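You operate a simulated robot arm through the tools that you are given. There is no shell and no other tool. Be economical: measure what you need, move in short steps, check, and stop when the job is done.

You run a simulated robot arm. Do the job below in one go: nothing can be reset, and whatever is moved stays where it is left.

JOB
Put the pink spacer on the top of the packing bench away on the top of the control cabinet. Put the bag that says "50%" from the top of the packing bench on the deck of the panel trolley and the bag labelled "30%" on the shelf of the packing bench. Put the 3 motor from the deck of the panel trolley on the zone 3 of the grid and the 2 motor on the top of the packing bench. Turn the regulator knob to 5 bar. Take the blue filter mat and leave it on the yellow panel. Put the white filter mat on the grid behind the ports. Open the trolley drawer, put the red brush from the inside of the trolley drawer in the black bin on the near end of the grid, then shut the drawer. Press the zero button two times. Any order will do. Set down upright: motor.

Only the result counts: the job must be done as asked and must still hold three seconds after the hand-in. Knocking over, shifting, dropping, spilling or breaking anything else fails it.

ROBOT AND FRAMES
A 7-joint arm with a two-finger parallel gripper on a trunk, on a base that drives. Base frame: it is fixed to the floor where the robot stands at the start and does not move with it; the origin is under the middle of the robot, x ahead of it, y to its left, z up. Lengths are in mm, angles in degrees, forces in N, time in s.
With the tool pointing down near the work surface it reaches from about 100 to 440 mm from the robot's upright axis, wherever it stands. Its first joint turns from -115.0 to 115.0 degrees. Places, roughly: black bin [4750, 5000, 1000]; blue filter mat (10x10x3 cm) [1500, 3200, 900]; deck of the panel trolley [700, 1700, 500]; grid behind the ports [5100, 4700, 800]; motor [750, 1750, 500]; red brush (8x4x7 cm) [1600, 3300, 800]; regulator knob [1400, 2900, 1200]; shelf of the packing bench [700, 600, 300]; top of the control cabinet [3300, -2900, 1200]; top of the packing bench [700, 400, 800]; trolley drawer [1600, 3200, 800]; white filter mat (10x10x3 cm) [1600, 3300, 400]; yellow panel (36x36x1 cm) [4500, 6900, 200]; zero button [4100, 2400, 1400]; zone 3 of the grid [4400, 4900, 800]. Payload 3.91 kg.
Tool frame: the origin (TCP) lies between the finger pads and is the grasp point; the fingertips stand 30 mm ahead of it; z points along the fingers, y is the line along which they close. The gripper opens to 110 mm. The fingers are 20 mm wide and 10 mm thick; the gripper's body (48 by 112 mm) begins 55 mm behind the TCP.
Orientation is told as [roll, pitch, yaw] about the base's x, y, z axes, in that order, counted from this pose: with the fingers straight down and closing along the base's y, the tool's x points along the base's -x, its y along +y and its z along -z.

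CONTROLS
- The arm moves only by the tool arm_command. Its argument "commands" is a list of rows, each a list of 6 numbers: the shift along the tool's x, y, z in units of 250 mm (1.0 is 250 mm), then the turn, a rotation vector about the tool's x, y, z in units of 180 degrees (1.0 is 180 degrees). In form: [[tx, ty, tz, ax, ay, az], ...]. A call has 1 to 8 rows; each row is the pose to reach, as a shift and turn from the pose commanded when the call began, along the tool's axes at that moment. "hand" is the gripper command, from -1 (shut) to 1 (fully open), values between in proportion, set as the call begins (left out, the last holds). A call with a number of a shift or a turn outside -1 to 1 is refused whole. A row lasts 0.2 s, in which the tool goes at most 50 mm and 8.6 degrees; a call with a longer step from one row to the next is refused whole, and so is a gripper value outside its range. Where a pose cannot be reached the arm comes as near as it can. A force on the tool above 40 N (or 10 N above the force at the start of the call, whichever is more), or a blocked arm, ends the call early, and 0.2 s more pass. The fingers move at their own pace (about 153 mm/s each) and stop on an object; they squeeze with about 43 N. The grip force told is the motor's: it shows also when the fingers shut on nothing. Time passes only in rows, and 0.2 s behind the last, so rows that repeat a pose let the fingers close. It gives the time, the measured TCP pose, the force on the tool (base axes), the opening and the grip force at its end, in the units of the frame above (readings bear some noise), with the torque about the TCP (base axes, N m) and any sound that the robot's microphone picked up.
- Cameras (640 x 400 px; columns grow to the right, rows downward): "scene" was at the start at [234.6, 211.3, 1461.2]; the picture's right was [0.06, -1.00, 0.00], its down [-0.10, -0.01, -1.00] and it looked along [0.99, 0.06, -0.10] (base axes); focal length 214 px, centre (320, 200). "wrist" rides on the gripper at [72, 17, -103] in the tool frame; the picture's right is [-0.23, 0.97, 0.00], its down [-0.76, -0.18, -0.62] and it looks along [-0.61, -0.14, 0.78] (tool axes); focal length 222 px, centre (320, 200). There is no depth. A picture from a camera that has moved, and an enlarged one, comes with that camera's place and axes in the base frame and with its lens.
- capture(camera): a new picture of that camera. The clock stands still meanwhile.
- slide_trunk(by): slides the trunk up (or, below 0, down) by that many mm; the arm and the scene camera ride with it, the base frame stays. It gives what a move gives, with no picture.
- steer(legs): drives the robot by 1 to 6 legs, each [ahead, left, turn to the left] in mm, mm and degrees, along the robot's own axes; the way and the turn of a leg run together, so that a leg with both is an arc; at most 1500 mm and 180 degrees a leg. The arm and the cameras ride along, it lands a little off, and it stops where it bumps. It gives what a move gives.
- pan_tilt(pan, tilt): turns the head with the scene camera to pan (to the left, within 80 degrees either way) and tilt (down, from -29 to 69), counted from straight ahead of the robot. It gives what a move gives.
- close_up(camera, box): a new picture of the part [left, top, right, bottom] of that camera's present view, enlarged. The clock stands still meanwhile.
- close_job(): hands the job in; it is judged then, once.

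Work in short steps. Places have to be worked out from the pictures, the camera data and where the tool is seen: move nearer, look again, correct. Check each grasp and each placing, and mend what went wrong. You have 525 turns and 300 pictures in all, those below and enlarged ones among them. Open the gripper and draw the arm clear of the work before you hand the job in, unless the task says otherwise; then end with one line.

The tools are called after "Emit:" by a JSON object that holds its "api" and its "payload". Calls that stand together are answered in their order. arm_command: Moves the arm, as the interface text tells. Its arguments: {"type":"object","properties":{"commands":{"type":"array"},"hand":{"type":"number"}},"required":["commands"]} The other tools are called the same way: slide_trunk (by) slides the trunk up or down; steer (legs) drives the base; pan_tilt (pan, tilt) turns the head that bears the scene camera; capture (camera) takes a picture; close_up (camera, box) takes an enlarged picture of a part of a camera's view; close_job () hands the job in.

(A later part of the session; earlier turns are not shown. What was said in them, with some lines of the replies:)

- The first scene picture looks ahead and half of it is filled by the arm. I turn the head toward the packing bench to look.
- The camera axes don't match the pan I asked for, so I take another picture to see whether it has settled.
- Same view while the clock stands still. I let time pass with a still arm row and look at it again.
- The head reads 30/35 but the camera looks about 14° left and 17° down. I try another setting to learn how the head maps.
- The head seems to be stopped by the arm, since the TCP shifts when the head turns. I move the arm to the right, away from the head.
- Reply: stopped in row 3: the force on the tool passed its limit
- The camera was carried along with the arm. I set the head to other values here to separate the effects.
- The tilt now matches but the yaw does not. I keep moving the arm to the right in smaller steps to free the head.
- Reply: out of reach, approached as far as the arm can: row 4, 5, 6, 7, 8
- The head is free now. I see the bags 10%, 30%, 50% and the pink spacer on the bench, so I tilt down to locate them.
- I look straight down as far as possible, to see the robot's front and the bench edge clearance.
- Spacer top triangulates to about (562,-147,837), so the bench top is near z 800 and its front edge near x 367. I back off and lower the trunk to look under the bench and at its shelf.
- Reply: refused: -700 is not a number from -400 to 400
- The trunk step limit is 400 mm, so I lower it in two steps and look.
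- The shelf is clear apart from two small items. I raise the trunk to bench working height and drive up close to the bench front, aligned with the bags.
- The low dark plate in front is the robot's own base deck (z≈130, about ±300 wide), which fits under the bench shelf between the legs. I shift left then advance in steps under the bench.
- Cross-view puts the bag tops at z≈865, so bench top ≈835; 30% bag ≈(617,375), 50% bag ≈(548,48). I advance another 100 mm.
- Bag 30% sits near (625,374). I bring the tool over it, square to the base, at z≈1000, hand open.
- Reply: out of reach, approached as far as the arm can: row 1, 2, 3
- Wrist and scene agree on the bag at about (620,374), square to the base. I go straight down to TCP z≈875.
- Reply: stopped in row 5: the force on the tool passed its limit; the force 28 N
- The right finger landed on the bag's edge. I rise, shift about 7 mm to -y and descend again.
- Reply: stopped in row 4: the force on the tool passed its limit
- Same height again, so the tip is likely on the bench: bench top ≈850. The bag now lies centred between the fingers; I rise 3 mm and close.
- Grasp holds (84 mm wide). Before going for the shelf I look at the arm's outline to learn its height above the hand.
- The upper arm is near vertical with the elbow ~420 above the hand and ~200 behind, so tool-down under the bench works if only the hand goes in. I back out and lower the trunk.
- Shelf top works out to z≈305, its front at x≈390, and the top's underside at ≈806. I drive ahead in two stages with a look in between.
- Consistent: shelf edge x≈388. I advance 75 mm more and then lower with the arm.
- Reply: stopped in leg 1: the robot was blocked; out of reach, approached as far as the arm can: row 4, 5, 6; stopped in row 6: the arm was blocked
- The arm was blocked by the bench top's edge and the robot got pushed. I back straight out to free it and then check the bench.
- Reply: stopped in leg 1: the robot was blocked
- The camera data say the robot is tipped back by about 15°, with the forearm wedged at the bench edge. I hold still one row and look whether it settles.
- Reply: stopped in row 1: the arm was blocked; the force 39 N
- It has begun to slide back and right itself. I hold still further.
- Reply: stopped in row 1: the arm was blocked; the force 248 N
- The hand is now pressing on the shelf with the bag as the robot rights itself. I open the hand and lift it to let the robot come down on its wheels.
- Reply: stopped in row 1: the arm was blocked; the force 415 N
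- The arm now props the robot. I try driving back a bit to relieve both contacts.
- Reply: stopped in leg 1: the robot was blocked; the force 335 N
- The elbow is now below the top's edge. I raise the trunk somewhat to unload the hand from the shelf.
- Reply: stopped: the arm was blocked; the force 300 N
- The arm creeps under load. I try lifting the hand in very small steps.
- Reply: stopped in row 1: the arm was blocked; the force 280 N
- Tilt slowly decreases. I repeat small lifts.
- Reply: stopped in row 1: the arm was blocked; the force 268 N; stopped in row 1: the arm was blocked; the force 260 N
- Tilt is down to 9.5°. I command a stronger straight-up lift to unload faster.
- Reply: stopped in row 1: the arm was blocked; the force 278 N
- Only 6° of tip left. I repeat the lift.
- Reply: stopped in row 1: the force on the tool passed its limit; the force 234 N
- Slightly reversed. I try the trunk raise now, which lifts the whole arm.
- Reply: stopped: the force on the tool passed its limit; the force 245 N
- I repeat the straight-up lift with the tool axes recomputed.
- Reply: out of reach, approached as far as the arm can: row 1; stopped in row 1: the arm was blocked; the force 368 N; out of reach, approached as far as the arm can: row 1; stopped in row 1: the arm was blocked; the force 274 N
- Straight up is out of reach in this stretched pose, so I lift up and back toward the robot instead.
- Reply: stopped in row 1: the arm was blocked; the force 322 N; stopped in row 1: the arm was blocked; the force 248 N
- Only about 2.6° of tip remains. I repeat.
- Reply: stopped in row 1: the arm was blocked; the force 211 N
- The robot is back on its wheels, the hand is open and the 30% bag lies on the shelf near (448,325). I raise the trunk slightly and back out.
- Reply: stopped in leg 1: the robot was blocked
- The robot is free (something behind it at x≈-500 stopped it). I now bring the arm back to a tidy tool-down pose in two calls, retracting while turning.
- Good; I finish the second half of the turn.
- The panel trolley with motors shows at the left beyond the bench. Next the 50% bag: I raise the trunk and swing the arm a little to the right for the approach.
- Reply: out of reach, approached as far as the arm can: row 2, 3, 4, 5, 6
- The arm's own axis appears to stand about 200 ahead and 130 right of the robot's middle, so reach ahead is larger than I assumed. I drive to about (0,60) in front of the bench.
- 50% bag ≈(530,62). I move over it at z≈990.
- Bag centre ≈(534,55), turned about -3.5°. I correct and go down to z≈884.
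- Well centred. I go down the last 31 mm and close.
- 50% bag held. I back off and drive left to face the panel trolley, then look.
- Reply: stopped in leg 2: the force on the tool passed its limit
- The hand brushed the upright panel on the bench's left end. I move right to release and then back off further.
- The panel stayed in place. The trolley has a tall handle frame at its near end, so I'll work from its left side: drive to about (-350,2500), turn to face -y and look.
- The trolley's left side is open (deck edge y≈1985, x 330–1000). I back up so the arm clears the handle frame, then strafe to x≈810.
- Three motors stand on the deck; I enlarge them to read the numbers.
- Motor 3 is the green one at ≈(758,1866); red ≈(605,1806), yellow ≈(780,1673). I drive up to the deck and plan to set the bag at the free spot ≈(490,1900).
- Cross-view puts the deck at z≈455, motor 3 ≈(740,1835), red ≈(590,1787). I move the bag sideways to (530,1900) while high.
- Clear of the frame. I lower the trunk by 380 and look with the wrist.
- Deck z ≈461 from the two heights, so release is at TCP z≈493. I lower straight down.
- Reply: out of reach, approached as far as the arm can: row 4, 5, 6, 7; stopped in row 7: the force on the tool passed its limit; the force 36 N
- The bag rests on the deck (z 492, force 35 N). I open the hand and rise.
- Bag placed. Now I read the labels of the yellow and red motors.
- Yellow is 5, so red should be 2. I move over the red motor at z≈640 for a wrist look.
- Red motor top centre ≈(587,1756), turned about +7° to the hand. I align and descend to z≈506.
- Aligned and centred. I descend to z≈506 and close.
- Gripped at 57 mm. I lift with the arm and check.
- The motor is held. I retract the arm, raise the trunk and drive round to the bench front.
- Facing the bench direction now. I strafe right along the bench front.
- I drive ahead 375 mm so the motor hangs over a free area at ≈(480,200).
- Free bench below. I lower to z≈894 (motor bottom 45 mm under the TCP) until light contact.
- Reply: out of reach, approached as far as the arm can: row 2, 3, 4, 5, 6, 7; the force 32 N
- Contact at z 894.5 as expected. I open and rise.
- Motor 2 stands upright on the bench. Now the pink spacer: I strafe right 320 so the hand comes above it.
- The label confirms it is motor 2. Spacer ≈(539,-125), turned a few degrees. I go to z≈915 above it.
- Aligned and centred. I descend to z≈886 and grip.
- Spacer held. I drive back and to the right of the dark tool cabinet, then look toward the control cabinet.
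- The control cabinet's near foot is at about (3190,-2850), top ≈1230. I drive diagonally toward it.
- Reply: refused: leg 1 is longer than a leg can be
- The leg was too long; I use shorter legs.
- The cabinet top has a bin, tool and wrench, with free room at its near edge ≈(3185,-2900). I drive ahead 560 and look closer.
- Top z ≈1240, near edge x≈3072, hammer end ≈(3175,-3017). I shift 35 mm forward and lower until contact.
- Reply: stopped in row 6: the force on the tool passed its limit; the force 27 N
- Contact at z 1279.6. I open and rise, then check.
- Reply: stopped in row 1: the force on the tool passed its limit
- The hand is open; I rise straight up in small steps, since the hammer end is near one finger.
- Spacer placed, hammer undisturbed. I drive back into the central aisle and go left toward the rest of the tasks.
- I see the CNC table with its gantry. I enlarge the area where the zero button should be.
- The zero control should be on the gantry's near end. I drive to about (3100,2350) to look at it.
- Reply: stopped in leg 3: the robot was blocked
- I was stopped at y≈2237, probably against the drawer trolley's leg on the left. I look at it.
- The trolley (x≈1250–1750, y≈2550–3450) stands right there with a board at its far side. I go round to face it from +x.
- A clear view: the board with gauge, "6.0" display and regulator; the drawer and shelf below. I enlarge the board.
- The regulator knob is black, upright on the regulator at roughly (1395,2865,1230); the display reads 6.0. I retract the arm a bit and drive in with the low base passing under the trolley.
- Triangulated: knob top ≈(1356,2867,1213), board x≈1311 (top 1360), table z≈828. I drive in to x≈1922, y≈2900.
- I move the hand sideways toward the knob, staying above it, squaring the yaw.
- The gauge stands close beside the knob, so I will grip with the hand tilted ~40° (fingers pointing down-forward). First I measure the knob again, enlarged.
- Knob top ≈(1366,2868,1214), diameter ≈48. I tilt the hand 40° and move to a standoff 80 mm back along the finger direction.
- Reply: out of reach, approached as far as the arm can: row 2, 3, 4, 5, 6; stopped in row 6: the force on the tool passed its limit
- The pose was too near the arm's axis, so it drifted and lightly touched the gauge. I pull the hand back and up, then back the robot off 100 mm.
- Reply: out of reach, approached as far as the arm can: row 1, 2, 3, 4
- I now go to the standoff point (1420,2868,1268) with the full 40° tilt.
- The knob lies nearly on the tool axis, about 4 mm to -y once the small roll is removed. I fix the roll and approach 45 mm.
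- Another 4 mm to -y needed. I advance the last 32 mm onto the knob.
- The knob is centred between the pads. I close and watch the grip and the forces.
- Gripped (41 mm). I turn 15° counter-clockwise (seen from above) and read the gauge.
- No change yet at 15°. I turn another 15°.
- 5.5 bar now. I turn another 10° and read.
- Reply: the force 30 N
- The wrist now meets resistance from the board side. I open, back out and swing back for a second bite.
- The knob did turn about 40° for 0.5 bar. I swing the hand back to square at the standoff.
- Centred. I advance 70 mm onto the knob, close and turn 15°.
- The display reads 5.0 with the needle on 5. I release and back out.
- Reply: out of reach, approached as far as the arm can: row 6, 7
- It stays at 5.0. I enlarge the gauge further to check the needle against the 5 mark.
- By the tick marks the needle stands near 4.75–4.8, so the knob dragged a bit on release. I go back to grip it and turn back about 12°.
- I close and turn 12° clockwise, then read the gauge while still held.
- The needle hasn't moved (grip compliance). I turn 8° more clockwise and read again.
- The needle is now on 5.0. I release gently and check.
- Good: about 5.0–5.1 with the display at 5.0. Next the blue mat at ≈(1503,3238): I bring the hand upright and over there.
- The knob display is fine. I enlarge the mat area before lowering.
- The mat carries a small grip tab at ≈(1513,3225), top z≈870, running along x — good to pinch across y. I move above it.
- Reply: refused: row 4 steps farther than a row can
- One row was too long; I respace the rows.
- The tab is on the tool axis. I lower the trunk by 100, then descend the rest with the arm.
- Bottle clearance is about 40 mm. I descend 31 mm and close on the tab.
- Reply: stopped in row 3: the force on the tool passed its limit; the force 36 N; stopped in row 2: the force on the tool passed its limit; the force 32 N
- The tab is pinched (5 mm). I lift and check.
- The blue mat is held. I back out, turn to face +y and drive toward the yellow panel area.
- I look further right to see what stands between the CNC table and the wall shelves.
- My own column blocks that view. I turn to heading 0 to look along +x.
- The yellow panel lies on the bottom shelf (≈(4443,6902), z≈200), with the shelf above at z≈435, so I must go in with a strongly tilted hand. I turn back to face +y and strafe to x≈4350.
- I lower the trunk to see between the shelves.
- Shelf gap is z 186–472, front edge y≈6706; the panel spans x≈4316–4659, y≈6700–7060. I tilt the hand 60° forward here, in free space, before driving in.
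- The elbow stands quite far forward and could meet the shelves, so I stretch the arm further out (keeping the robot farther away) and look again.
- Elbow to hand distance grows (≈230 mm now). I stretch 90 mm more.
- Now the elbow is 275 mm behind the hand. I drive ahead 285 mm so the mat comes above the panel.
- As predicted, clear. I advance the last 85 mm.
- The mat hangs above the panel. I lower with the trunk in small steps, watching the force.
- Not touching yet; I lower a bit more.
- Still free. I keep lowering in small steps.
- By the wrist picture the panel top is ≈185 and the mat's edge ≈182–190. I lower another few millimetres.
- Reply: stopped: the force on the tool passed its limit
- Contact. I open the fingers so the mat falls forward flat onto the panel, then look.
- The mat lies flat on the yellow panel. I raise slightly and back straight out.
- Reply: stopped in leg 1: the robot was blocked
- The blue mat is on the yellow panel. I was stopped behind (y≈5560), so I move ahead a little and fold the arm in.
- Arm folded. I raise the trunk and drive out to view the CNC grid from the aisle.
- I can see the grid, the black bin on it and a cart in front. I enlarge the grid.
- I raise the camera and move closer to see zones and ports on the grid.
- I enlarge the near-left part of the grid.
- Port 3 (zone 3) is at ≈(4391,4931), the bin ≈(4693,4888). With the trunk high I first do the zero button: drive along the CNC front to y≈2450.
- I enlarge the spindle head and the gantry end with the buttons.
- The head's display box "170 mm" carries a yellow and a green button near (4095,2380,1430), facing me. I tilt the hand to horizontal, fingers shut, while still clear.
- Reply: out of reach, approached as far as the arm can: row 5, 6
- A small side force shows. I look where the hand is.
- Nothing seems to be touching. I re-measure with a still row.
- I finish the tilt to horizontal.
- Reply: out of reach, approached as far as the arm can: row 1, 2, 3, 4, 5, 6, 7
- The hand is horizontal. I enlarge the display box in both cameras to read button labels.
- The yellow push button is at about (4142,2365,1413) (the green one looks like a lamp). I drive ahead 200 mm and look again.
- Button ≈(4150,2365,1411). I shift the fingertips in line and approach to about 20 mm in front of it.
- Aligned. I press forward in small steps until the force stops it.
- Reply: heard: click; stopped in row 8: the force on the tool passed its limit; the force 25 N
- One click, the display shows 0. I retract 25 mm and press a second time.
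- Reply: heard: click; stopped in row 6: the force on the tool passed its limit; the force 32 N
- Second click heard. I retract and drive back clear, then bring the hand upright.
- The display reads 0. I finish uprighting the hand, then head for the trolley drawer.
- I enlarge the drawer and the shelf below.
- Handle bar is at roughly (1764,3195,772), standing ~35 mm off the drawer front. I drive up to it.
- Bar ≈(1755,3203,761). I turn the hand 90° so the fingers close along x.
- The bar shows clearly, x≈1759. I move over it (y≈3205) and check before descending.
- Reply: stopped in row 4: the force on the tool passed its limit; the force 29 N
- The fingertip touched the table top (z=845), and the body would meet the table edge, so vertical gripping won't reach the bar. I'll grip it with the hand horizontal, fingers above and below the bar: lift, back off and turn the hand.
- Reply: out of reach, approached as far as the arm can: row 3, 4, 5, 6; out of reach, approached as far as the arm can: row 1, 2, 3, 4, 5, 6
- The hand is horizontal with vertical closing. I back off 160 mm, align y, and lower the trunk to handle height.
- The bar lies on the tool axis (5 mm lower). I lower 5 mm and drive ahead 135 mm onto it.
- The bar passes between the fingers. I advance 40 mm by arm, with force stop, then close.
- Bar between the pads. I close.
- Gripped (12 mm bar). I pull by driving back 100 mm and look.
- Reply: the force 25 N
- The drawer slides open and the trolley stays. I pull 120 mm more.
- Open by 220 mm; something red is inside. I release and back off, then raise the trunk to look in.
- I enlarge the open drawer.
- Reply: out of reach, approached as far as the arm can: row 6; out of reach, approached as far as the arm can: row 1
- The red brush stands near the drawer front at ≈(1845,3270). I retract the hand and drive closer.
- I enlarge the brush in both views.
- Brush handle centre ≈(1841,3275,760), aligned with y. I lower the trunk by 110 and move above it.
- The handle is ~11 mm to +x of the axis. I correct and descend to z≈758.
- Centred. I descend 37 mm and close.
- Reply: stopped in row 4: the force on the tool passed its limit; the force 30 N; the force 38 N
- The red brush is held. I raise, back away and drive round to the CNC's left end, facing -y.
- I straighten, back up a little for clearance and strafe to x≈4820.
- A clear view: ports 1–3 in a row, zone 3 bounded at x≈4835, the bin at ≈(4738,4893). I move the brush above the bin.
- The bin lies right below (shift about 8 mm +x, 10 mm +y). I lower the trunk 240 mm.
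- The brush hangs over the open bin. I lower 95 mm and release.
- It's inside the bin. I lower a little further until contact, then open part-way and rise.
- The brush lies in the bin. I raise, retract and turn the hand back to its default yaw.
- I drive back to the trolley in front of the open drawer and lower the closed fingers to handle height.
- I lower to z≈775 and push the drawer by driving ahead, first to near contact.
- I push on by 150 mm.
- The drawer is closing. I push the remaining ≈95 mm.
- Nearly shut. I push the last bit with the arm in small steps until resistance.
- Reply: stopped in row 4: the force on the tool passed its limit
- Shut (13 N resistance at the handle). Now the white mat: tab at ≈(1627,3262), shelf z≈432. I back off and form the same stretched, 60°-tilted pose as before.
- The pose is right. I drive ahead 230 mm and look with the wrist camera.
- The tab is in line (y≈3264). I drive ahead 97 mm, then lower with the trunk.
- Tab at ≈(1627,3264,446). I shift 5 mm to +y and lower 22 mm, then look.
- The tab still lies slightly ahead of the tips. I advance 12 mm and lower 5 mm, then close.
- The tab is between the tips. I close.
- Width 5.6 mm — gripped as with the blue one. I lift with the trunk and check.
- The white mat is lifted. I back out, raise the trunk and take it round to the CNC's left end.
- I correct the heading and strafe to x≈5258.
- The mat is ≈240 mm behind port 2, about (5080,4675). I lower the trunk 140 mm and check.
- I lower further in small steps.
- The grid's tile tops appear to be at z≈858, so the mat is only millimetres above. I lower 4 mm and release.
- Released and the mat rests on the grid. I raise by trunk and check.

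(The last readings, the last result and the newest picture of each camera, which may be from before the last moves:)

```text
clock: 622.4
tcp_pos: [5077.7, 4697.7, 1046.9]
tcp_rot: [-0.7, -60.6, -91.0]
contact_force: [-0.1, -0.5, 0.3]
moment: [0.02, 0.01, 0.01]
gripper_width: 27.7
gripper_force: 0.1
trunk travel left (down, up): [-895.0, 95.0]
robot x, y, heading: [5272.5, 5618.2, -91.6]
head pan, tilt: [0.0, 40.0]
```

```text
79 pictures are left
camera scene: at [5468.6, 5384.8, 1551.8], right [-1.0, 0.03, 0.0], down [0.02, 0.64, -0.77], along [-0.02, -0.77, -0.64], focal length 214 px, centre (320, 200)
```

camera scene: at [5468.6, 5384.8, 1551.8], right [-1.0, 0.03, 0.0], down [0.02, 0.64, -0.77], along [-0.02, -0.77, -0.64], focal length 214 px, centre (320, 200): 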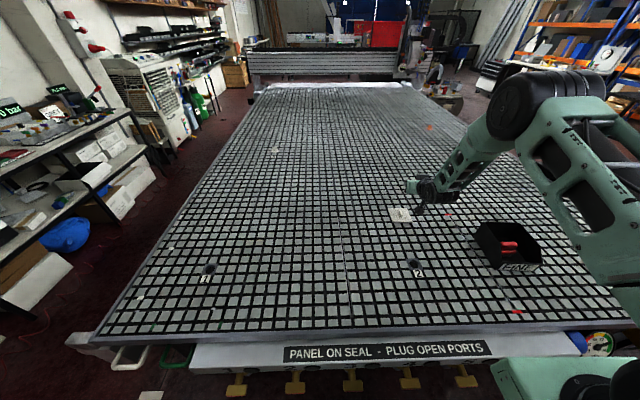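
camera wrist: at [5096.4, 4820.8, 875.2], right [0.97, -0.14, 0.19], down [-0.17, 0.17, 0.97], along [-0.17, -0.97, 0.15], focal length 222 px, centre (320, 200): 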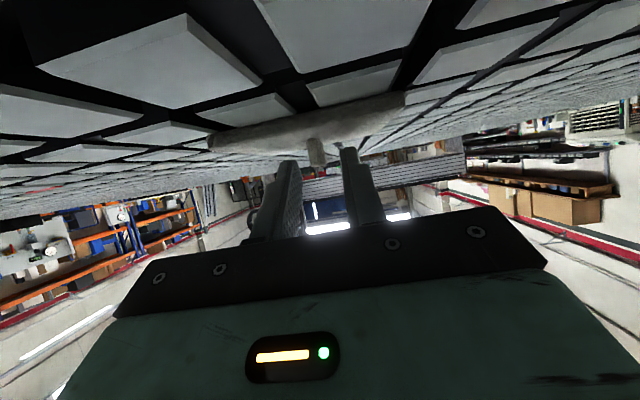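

The white mat lies on the grid behind the ports. I fold the arm back to upright.

Emit:
{"api": "arm_command", "payload": {"commands": [[0.035, 0, -0.13, 0, 0, 0], [0.07, 0, -0.26, 0, 0, 0], [0.104, 0, -0.39, 0, 0, 0], [0.139, 0, -0.52, 0, 0, 0], [0.174, 0, -0.65, 0, 0, 0], [0.208, 0, -0.777, 0, 0, 0]]}}

Emit:
{"api": "arm_command", "payload": {"commands": [[-0.014, 0, -0.077, 0, 0.042, 0], [-0.028, 0, -0.154, 0, 0.084, 0], [-0.042, 0, -0.23, 0, 0.126, 0], [-0.057, 0, -0.307, 0, 0.169, 0], [-0.07, 0, -0.384, 0, 0.211, 0], [-0.085, 0, -0.46, 0, 0.253, 0], [-0.1, 0, -0.537, 0, 0.295, 0], [-0.113, 0, -0.614, 0, 0.337, 0]], "hand": 1}}

Emit:
{"api": "steer", "payload": {"legs": [[-60, 0, 1.6], [0, -1350, 0], [0, -1350, 0]]}}

```text
clock: 623.8
tcp_pos: [5081.0, 4889.3, 1095.5]
tcp_rot: [-0.8, -60.7, -90.9]
contact_force: [0.6, 0.4, -0.2]
moment: [0.01, 0.0, 0.02]
gripper_width: 27.5
gripper_force: 0.1
trunk travel left (down, up): [-895.0, 95.0]
robot x, y, heading: [5268.2, 5618.4, -91.7]
head pan, tilt: [0.0, 40.0]
```

```text
clock: 625.6
tcp_pos: [5084.9, 5008.8, 1196.6]
tcp_rot: [-0.4, 0.1, -91.7]
contact_force: [0.4, 0.4, 0.6]
moment: [0.01, 0.03, 0.01]
gripper_width: 109.8
gripper_force: 0.0
trunk travel left (down, up): [-895.0, 95.0]
robot x, y, heading: [5268.6, 5616.0, -91.6]
head pan, tilt: [0.0, 40.0]
```

```text
clock: 639.2
tcp_pos: [2406.8, 5095.4, 1197.6]
tcp_rot: [-0.3, 0.1, -91.3]
contact_force: [0.1, 0.2, -0.7]
moment: [-0.02, -0.04, -0.04]
gripper_width: 110.2
gripper_force: 0.0
trunk travel left (down, up): [-895.0, 95.0]
robot x, y, heading: [2585.8, 5706.0, -91.3]
head pan, tilt: [0.0, 40.0]
```

I drive round the north of the drawer trolley to the panel trolley's open side.

Emit:
{"api": "steer", "payload": {"legs": [[1450, 0, 1.3], [0, -1300, 0], [0, -480, 0], [1400, 0, 0]]}}

Emit:
{"api": "pan_tilt", "payload": {"pan": 0, "tilt": 50}}

Emit:
{"api": "capture", "payload": {"camera": "scene"}}

```text
clock: 661.5
tcp_pos: [612.8, 2252.5, 1196.6]
tcp_rot: [-0.3, 0.0, -90.6]
contact_force: [0.1, 0.9, -0.4]
moment: [0.02, 0.02, 0.0]
gripper_width: 110.1
gripper_force: 0.0
trunk travel left (down, up): [-895.0, 95.0]
robot x, y, heading: [782.9, 2863.5, -90.3]
head pan, tilt: [0.0, 40.0]
```

```text
clock: 662.2
tcp_pos: [613.8, 2251.7, 1197.0]
tcp_rot: [-0.2, 0.0, -90.6]
contact_force: [0.8, -0.5, 0.4]
moment: [0.03, 0.01, 0.0]
gripper_width: 109.9
gripper_force: 0.1
trunk travel left (down, up): [-895.0, 95.0]
robot x, y, heading: [786.0, 2863.6, -90.5]
head pan, tilt: [0.0, 50.0]
```

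```text
78 pictures are left
camera scene: at [990.5, 2643.3, 1537.7], right [-1.0, 0.01, 0.0], down [0.01, 0.77, -0.64], along [-0.01, -0.64, -0.77], focal length 214 px, centre (320, 200)
```

scene: 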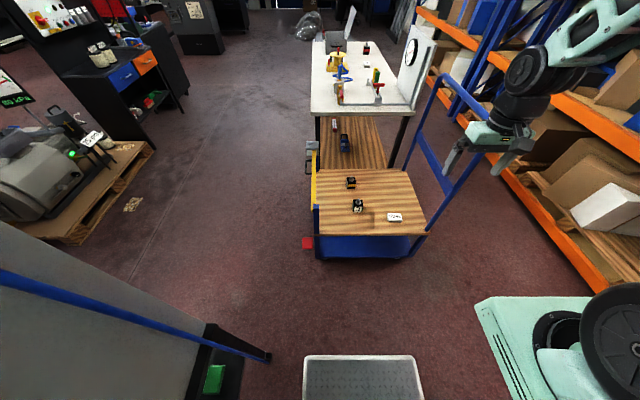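

I drive up to the deck and move the hand above motor 3.

Emit:
{"api": "steer", "payload": {"legs": [[490, 0, 0.5]]}}

Emit:
{"api": "arm_command", "payload": {"commands": [[0.05, 0.085, -0.035, 0, 0, 0], [0.1, 0.17, -0.07, 0, 0, 0], [0.15, 0.255, -0.1, 0, 0, 0], [0.2, 0.34, -0.14, 0, 0, 0], [0.25, 0.425, -0.17, 0, 0, 0], [0.3, 0.51, -0.2, 0, 0, 0], [0.3, 0.51, -0.2, 0, 0, 0]]}}

Emit:
{"api": "slide_trunk", "payload": {"by": -400}}

Emit:
{"api": "capture", "payload": {"camera": "scene"}}

Emit:
{"api": "capture", "payload": {"camera": "wrist"}}

```text
clock: 665.1
tcp_pos: [615.8, 1758.2, 1197.5]
tcp_rot: [-0.2, 0.0, -90.1]
contact_force: [-0.1, 0.5, 0.6]
moment: [0.04, 0.02, -0.02]
gripper_width: 110.0
gripper_force: 0.1
trunk travel left (down, up): [-895.0, 95.0]
robot x, y, heading: [785.8, 2369.6, -90.2]
head pan, tilt: [0.0, 50.0]
```

```text
clock: 666.8
tcp_pos: [742.5, 1832.4, 1244.6]
tcp_rot: [-0.2, 0.0, -90.1]
contact_force: [-0.1, 0.4, -0.1]
moment: [-0.06, -0.01, 0.01]
gripper_width: 110.0
gripper_force: 0.1
trunk travel left (down, up): [-895.0, 95.0]
robot x, y, heading: [787.5, 2370.2, -90.2]
head pan, tilt: [0.0, 50.0]
```

```text
clock: 670.6
tcp_pos: [743.5, 1831.9, 844.9]
tcp_rot: [-0.3, 0.0, -90.1]
contact_force: [-0.1, 0.1, -0.2]
moment: [0.0, 0.0, 0.0]
gripper_width: 110.0
gripper_force: 0.1
trunk travel left (down, up): [-495.0, 495.0]
robot x, y, heading: [782.7, 2369.5, -90.2]
head pan, tilt: [0.0, 50.0]
```

```text
77 pictures are left
camera scene: at [989.5, 2152.2, 1137.7], right [-1.0, 0.0, 0.0], down [0.0, 0.77, -0.64], along [0.0, -0.64, -0.77], focal length 214 px, centre (320, 200)
```

scene: 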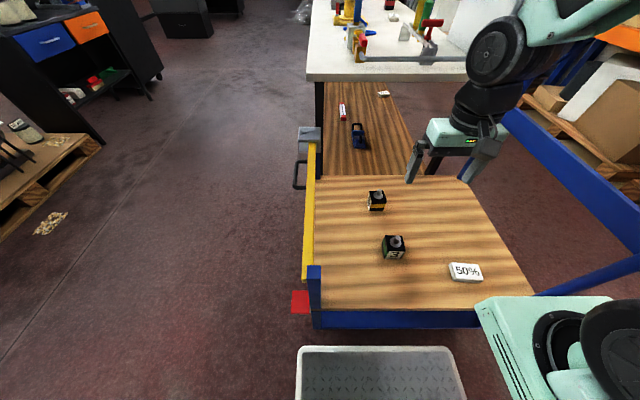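

```text
76 pictures are left
camera wrist: at [760.6, 1904.2, 948.7], right [0.97, -0.23, -0.01], down [-0.17, -0.76, 0.62], along [-0.15, -0.61, -0.78], focal length 222 px, centre (320, 200)
```

wrist: 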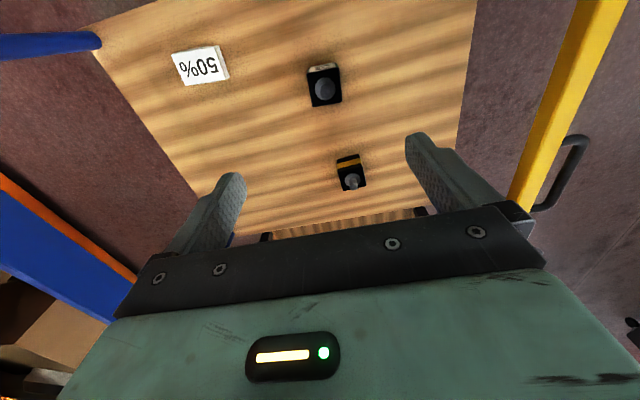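

Motor 3 is at ≈(744,1814). I lower the trunk 200 more and look again.

Emit:
{"api": "slide_trunk", "payload": {"by": -210}}

Emit:
{"api": "arm_command", "payload": {"commands": [[-0.07, 0, 0, 0, 0, 0], [-0.07, 0, 0, 0, 0, 0]]}}

Emit:
{"api": "capture", "payload": {"camera": "wrist"}}

```text
clock: 672.8
tcp_pos: [743.3, 1831.9, 636.0]
tcp_rot: [-0.3, 0.0, -90.0]
contact_force: [0.7, 0.1, 0.7]
moment: [0.02, 0.0, -0.01]
gripper_width: 110.1
gripper_force: 0.0
trunk travel left (down, up): [-285.0, 705.0]
robot x, y, heading: [784.4, 2371.4, -90.1]
head pan, tilt: [0.0, 50.0]
```

```text
clock: 673.4
tcp_pos: [743.4, 1813.1, 635.4]
tcp_rot: [-0.3, -0.1, -89.9]
contact_force: [0.6, -0.1, 0.1]
moment: [0.0, 0.02, 0.01]
gripper_width: 110.3
gripper_force: 0.0
trunk travel left (down, up): [-285.0, 705.0]
robot x, y, heading: [785.1, 2368.9, -90.2]
head pan, tilt: [0.0, 50.0]
```

```text
75 pictures are left
camera wrist: at [760.5, 1886.0, 738.3], right [0.97, -0.23, -0.01], down [-0.17, -0.76, 0.62], along [-0.15, -0.61, -0.78], focal length 222 px, centre (320, 200)
```

wrist: 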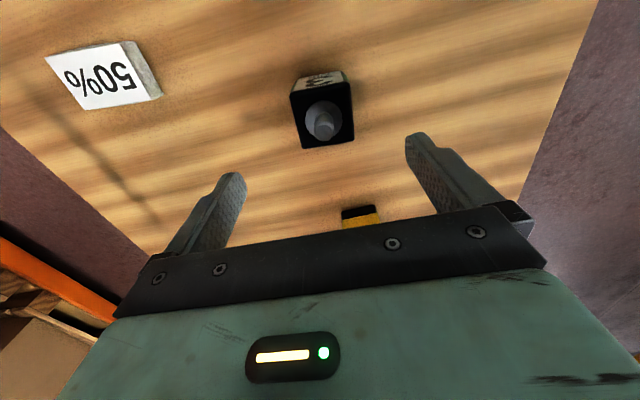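

Aligned. I descend to z≈505 and grip.

Emit:
{"api": "arm_command", "payload": {"commands": [[0, 0.006, 0.12, 0, 0, 0.01], [0, 0.006, 0.26, 0, 0, 0.01], [0, 0.006, 0.38, 0, 0, 0.01], [0, 0.006, 0.47, 0, 0, 0.01], [0, 0.006, 0.522, 0, 0, 0.01], [0, 0.006, 0.522, 0, 0, 0.01]]}}

Emit:
{"api": "arm_command", "payload": {"commands": [[0, 0, 0, 0, 0, 0], [0, 0, 0, 0, 0, 0], [0, 0, 0, 0, 0, 0], [0, 0, -0.1, 0, 0, 0], [0, 0, -0.25, 0, 0, 0], [0, 0, -0.4, 0, 0, 0]], "hand": -1}}

Emit:
{"api": "capture", "payload": {"camera": "wrist"}}

```text
clock: 674.8
tcp_pos: [745.5, 1813.6, 504.8]
tcp_rot: [-0.3, 0.0, -91.9]
contact_force: [-0.2, 0.2, 0.3]
moment: [-0.03, 0.01, 0.01]
gripper_width: 109.9
gripper_force: 0.0
trunk travel left (down, up): [-285.0, 705.0]
robot x, y, heading: [787.3, 2368.5, -89.9]
head pan, tilt: [0.0, 50.0]
```

```text
clock: 676.2
tcp_pos: [743.2, 1815.6, 606.3]
tcp_rot: [-0.3, -0.1, -91.7]
contact_force: [-0.2, -0.2, -5.3]
moment: [-0.01, -0.01, -0.03]
gripper_width: 56.9
gripper_force: 43.1
trunk travel left (down, up): [-285.0, 705.0]
robot x, y, heading: [781.0, 2369.9, -90.2]
head pan, tilt: [0.0, 50.0]
```

```text
74 pictures are left
camera wrist: at [762.3, 1886.9, 710.2], right [0.97, -0.26, -0.01], down [-0.2, -0.76, 0.62], along [-0.17, -0.6, -0.78], focal length 222 px, centre (320, 200)
```

wrist: 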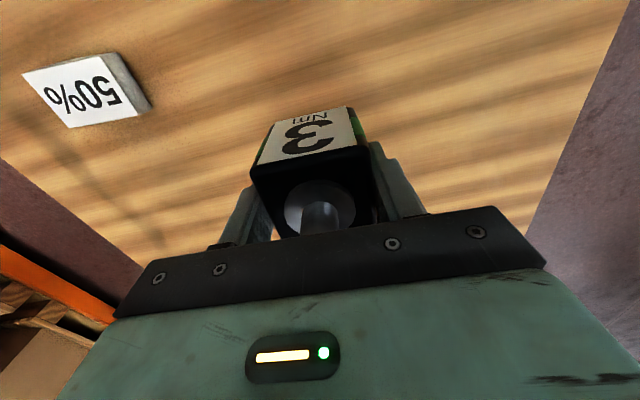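

Motor 3 is gripped. I raise the trunk and take the same way back round to the CNC's left end.

Emit:
{"api": "slide_trunk", "payload": {"by": 400}}

Emit:
{"api": "slide_trunk", "payload": {"by": 165}}

Emit:
{"api": "steer", "payload": {"legs": [[-490, 0, 0], [-1400, 0, 0], [0, 1300, 0], [0, 480, 0], [-1400, 0, 0]]}}

```text
clock: 680.1
tcp_pos: [742.2, 1815.3, 1006.9]
tcp_rot: [-0.3, 0.0, -91.9]
contact_force: [-0.3, -0.8, -4.9]
moment: [0.01, -0.01, 0.02]
gripper_width: 56.7
gripper_force: 42.7
trunk travel left (down, up): [-685.0, 305.0]
robot x, y, heading: [782.9, 2371.2, -90.1]
head pan, tilt: [0.0, 50.0]
```

```text
clock: 681.9
tcp_pos: [744.1, 1815.3, 1171.8]
tcp_rot: [-0.3, 0.0, -91.9]
contact_force: [-0.2, 0.1, -4.6]
moment: [0.0, 0.02, 0.02]
gripper_width: 57.0
gripper_force: 43.0
trunk travel left (down, up): [-850.0, 140.0]
robot x, y, heading: [784.8, 2370.6, -90.0]
head pan, tilt: [0.0, 50.0]
```

```text
clock: 706.6
tcp_pos: [2556.2, 5076.8, 1170.8]
tcp_rot: [-0.4, 0.0, -94.0]
contact_force: [-0.8, -0.6, -4.5]
moment: [-0.02, 0.0, -0.03]
gripper_width: 57.0
gripper_force: 43.4
trunk travel left (down, up): [-850.0, 140.0]
robot x, y, heading: [2616.0, 5632.5, -92.5]
head pan, tilt: [0.0, 50.0]
```

Emit:
{"api": "steer", "payload": {"legs": [[-20, 0, 2.5], [0, 1200, 0], [0, 720, 0]]}}

Emit:
{"api": "capture", "payload": {"camera": "scene"}}

```text
clock: 716.5
tcp_pos: [4510.9, 5152.0, 1171.3]
tcp_rot: [-0.3, 0.0, -89.0]
contact_force: [-0.6, 0.1, -4.8]
moment: [0.0, 0.02, 0.01]
gripper_width: 56.7
gripper_force: 42.9
trunk travel left (down, up): [-850.0, 140.0]
robot x, y, heading: [4525.5, 5710.9, -87.4]
head pan, tilt: [0.0, 50.0]
```

```text
73 pictures are left
camera scene: at [4739.9, 5501.2, 1492.7], right [-1.0, -0.05, 0.0], down [-0.04, 0.77, -0.64], along [0.03, -0.64, -0.77], focal length 214 px, centre (320, 200)
```

scene: 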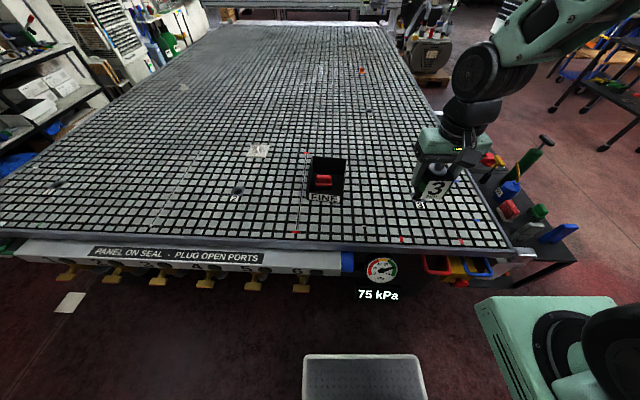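

Heading needs −2.5°. I correct and close up, then extend over the spot ≈(4490,4890).

Emit:
{"api": "steer", "payload": {"legs": [[75, 0, -2.6]]}}

Emit:
{"api": "arm_command", "payload": {"commands": [[-0.15, 0, 0, 0, 0, 0], [-0.3, 0, 0, 0, 0, 0], [-0.45, 0, 0, 0, 0, 0], [-0.6, 0, 0, 0, 0, 0], [-0.74, 0, 0, 0, 0, 0], [-0.74, 0, 0, 0, 0, 0]]}}

Emit:
{"api": "slide_trunk", "payload": {"by": -180}}

Emit:
{"api": "capture", "payload": {"camera": "scene"}}

Emit:
{"api": "capture", "payload": {"camera": "wrist"}}

```text
clock: 717.6
tcp_pos: [4485.9, 5077.1, 1171.4]
tcp_rot: [-0.3, 0.0, -91.7]
contact_force: [-0.2, 0.1, -4.3]
moment: [-0.05, 0.02, 0.02]
gripper_width: 56.9
gripper_force: 43.1
trunk travel left (down, up): [-850.0, 140.0]
robot x, y, heading: [4524.2, 5635.5, -90.2]
head pan, tilt: [0.0, 50.0]
```

```text
clock: 719.0
tcp_pos: [4480.8, 4892.2, 1171.4]
tcp_rot: [-0.3, 0.0, -91.6]
contact_force: [0.2, 0.9, -4.3]
moment: [-0.01, 0.01, 0.0]
gripper_width: 56.5
gripper_force: 42.9
trunk travel left (down, up): [-850.0, 140.0]
robot x, y, heading: [4529.2, 5634.6, -90.0]
head pan, tilt: [0.0, 50.0]
```

```text
clock: 721.0
tcp_pos: [4480.5, 4893.1, 990.2]
tcp_rot: [-0.3, 0.0, -91.6]
contact_force: [0.8, 0.9, -5.4]
moment: [-0.04, 0.02, 0.03]
gripper_width: 56.9
gripper_force: 43.1
trunk travel left (down, up): [-670.0, 320.0]
robot x, y, heading: [4528.6, 5633.1, -90.0]
head pan, tilt: [0.0, 50.0]
```

```text
72 pictures are left
camera scene: at [4731.6, 5415.7, 1312.7], right [-1.0, 0.0, 0.0], down [0.0, 0.77, -0.64], along [0.0, -0.64, -0.77], focal length 214 px, centre (320, 200)
```

scene: 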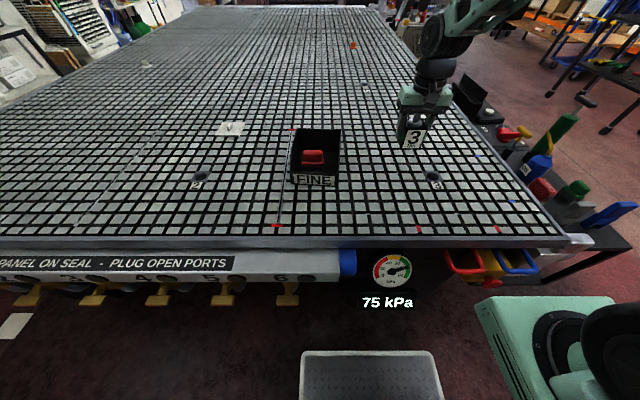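

```text
71 pictures are left
camera wrist: at [4499.2, 4965.4, 1094.6], right [0.97, -0.26, -0.01], down [-0.2, -0.76, 0.62], along [-0.16, -0.6, -0.78], focal length 222 px, centre (320, 200)
```

wrist: 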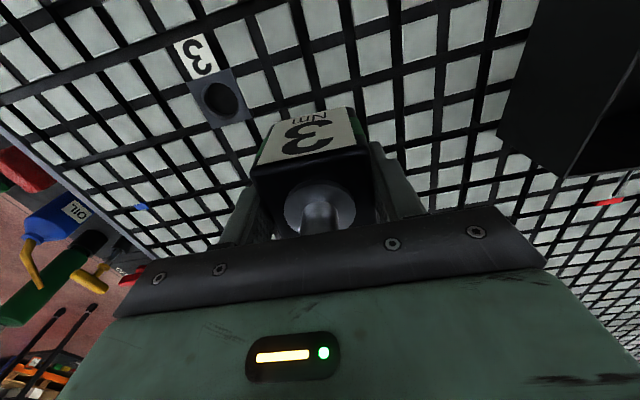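

The motor hangs beside port 3, clear of it. I lower to contact (≈z 903).

Emit:
{"api": "arm_command", "payload": {"commands": [[0, 0, 0.1, 0, 0, 0], [0, 0, 0.2, 0, 0, 0], [0, 0, 0.28, 0, 0, 0], [0, 0, 0.32, 0, 0, 0], [0, 0, 0.34, 0, 0, 0], [0, 0, 0.36, 0, 0, 0], [0, 0, 0.38, 0, 0, 0], [0, 0, 0.4, 0, 0, 0]]}}

```text
clock: 722.8
tcp_pos: [4480.4, 4893.4, 894.3]
tcp_rot: [-0.3, -0.3, -91.7]
contact_force: [-1.4, 6.7, 31.2]
moment: [0.33, -0.9, 0.11]
gripper_width: 57.0
gripper_force: 42.8
trunk travel left (down, up): [-670.0, 320.0]
robot x, y, heading: [4527.2, 5633.9, -90.1]
head pan, tilt: [0.0, 50.0]
```

Contact at z≈894. I open and rise straight up.

Emit:
{"api": "arm_command", "payload": {"commands": [[0, 0, 0, 0, 0, 0], [0, 0, 0, 0, 0, 0], [0, 0, -0.06, 0, 0, 0], [0, 0, -0.16, 0, 0, 0], [0, 0, -0.3, 0, 0, 0], [0, 0, -0.45, 0, 0, 0], [0, 0, -0.6, 0, 0, 0]], "hand": 1}}

Emit:
{"api": "capture", "payload": {"camera": "wrist"}}

Emit:
{"api": "close_up", "payload": {"camera": "scene", "box": [200, 90, 440, 240]}}

```text
clock: 724.4
tcp_pos: [4481.2, 4891.4, 1041.4]
tcp_rot: [-0.3, 0.0, -91.7]
contact_force: [-1.0, -0.7, -0.6]
moment: [0.03, -0.01, -0.01]
gripper_width: 110.2
gripper_force: 0.0
trunk travel left (down, up): [-670.0, 320.0]
robot x, y, heading: [4527.6, 5630.5, -90.0]
head pan, tilt: [0.0, 50.0]
```

```text
70 pictures are left
camera wrist: at [4500.0, 4962.8, 1145.3], right [0.97, -0.26, -0.01], down [-0.2, -0.76, 0.62], along [-0.16, -0.6, -0.78], focal length 222 px, centre (320, 200)
```

wrist: 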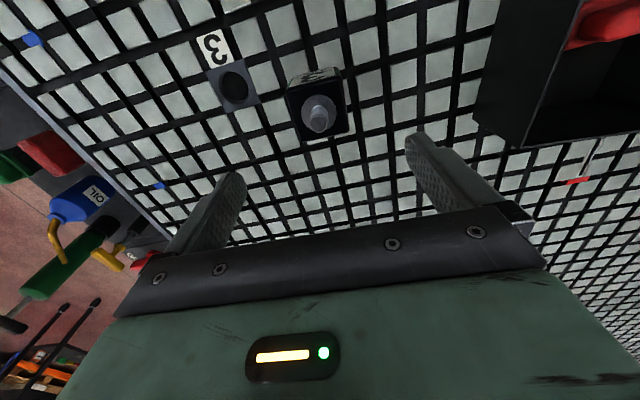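

```text
2.67 times, centred on (320, 165) of scene
camera zoom: at [4731.6, 5415.6, 1312.6], right [-1.0, 0.0, 0.0], down [0.0, 0.77, -0.64], along [0.0, -0.64, -0.77], focal length 572 px, centre (320, 293)
```

zoom: 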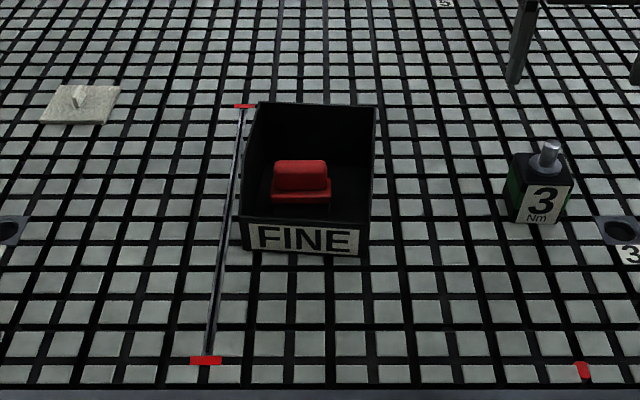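

Everything is placed: motor upright by port 3, brush in the bin, mat behind the ports. I retract the arm and back away before handing in.

Emit:
{"api": "arm_command", "payload": {"commands": [[0.1, 0, -0.1, 0, 0, 0], [0.2, 0, -0.2, 0, 0, 0], [0.35, 0, -0.25, 0, 0, 0], [0.5, 0, -0.25, 0, 0, 0], [0.65, 0, -0.25, 0, 0, 0]]}}

Emit:
{"api": "slide_trunk", "payload": {"by": 150}}

Emit:
{"api": "steer", "payload": {"legs": [[-250, 0, 0]]}}

Emit:
{"api": "capture", "payload": {"camera": "scene"}}

```text
clock: 725.6
tcp_pos: [4485.1, 5056.5, 1101.3]
tcp_rot: [-0.2, 0.0, -91.8]
contact_force: [0.8, -0.4, -0.2]
moment: [-0.01, 0.0, 0.0]
gripper_width: 110.1
gripper_force: 0.0
trunk travel left (down, up): [-670.0, 320.0]
robot x, y, heading: [4524.7, 5634.7, -90.0]
head pan, tilt: [0.0, 50.0]
```

```text
clock: 727.3
tcp_pos: [4484.3, 5055.8, 1252.2]
tcp_rot: [-0.3, 0.0, -91.7]
contact_force: [0.9, -0.3, 0.0]
moment: [0.0, 0.01, -0.01]
gripper_width: 110.3
gripper_force: 0.1
trunk travel left (down, up): [-820.0, 170.0]
robot x, y, heading: [4526.6, 5630.1, -90.0]
head pan, tilt: [0.0, 50.0]
```

```text
clock: 729.1
tcp_pos: [4485.5, 5302.8, 1251.5]
tcp_rot: [-0.2, 0.0, -91.7]
contact_force: [-0.7, 0.0, 0.1]
moment: [0.05, -0.01, 0.01]
gripper_width: 110.1
gripper_force: 0.1
trunk travel left (down, up): [-820.0, 170.0]
robot x, y, heading: [4523.1, 5879.9, -89.7]
head pan, tilt: [0.0, 50.0]
```

```text
68 pictures are left
camera scene: at [4731.5, 5662.1, 1462.7], right [-1.0, 0.0, 0.0], down [0.0, 0.77, -0.64], along [0.0, -0.64, -0.77], focal length 214 px, centre (320, 200)
```

scene: 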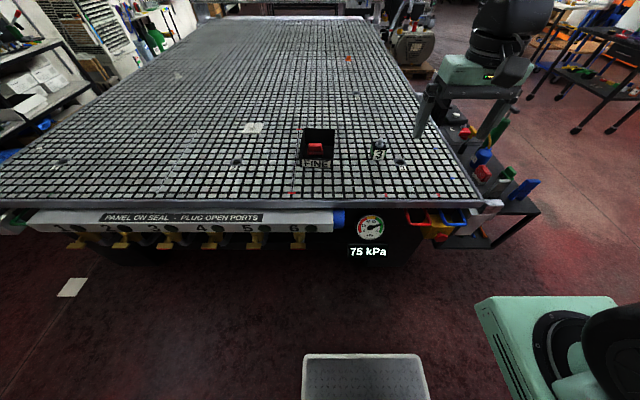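

The arm is clear, the hand open, and all placements hold. I hand the job in.

Emit:
{"api": "close_job", "payload": {}}

```text
The job is handed in.
```

All the requested tasks were carried out and the job is handed in; the regulator display reads 5.0 bar (needle about 5.1), and on the way the robot tipped at the packing bench and bumped the drawer trolley, the upright panel and something beside the CNC table, with nothing seen moved or knocked over.
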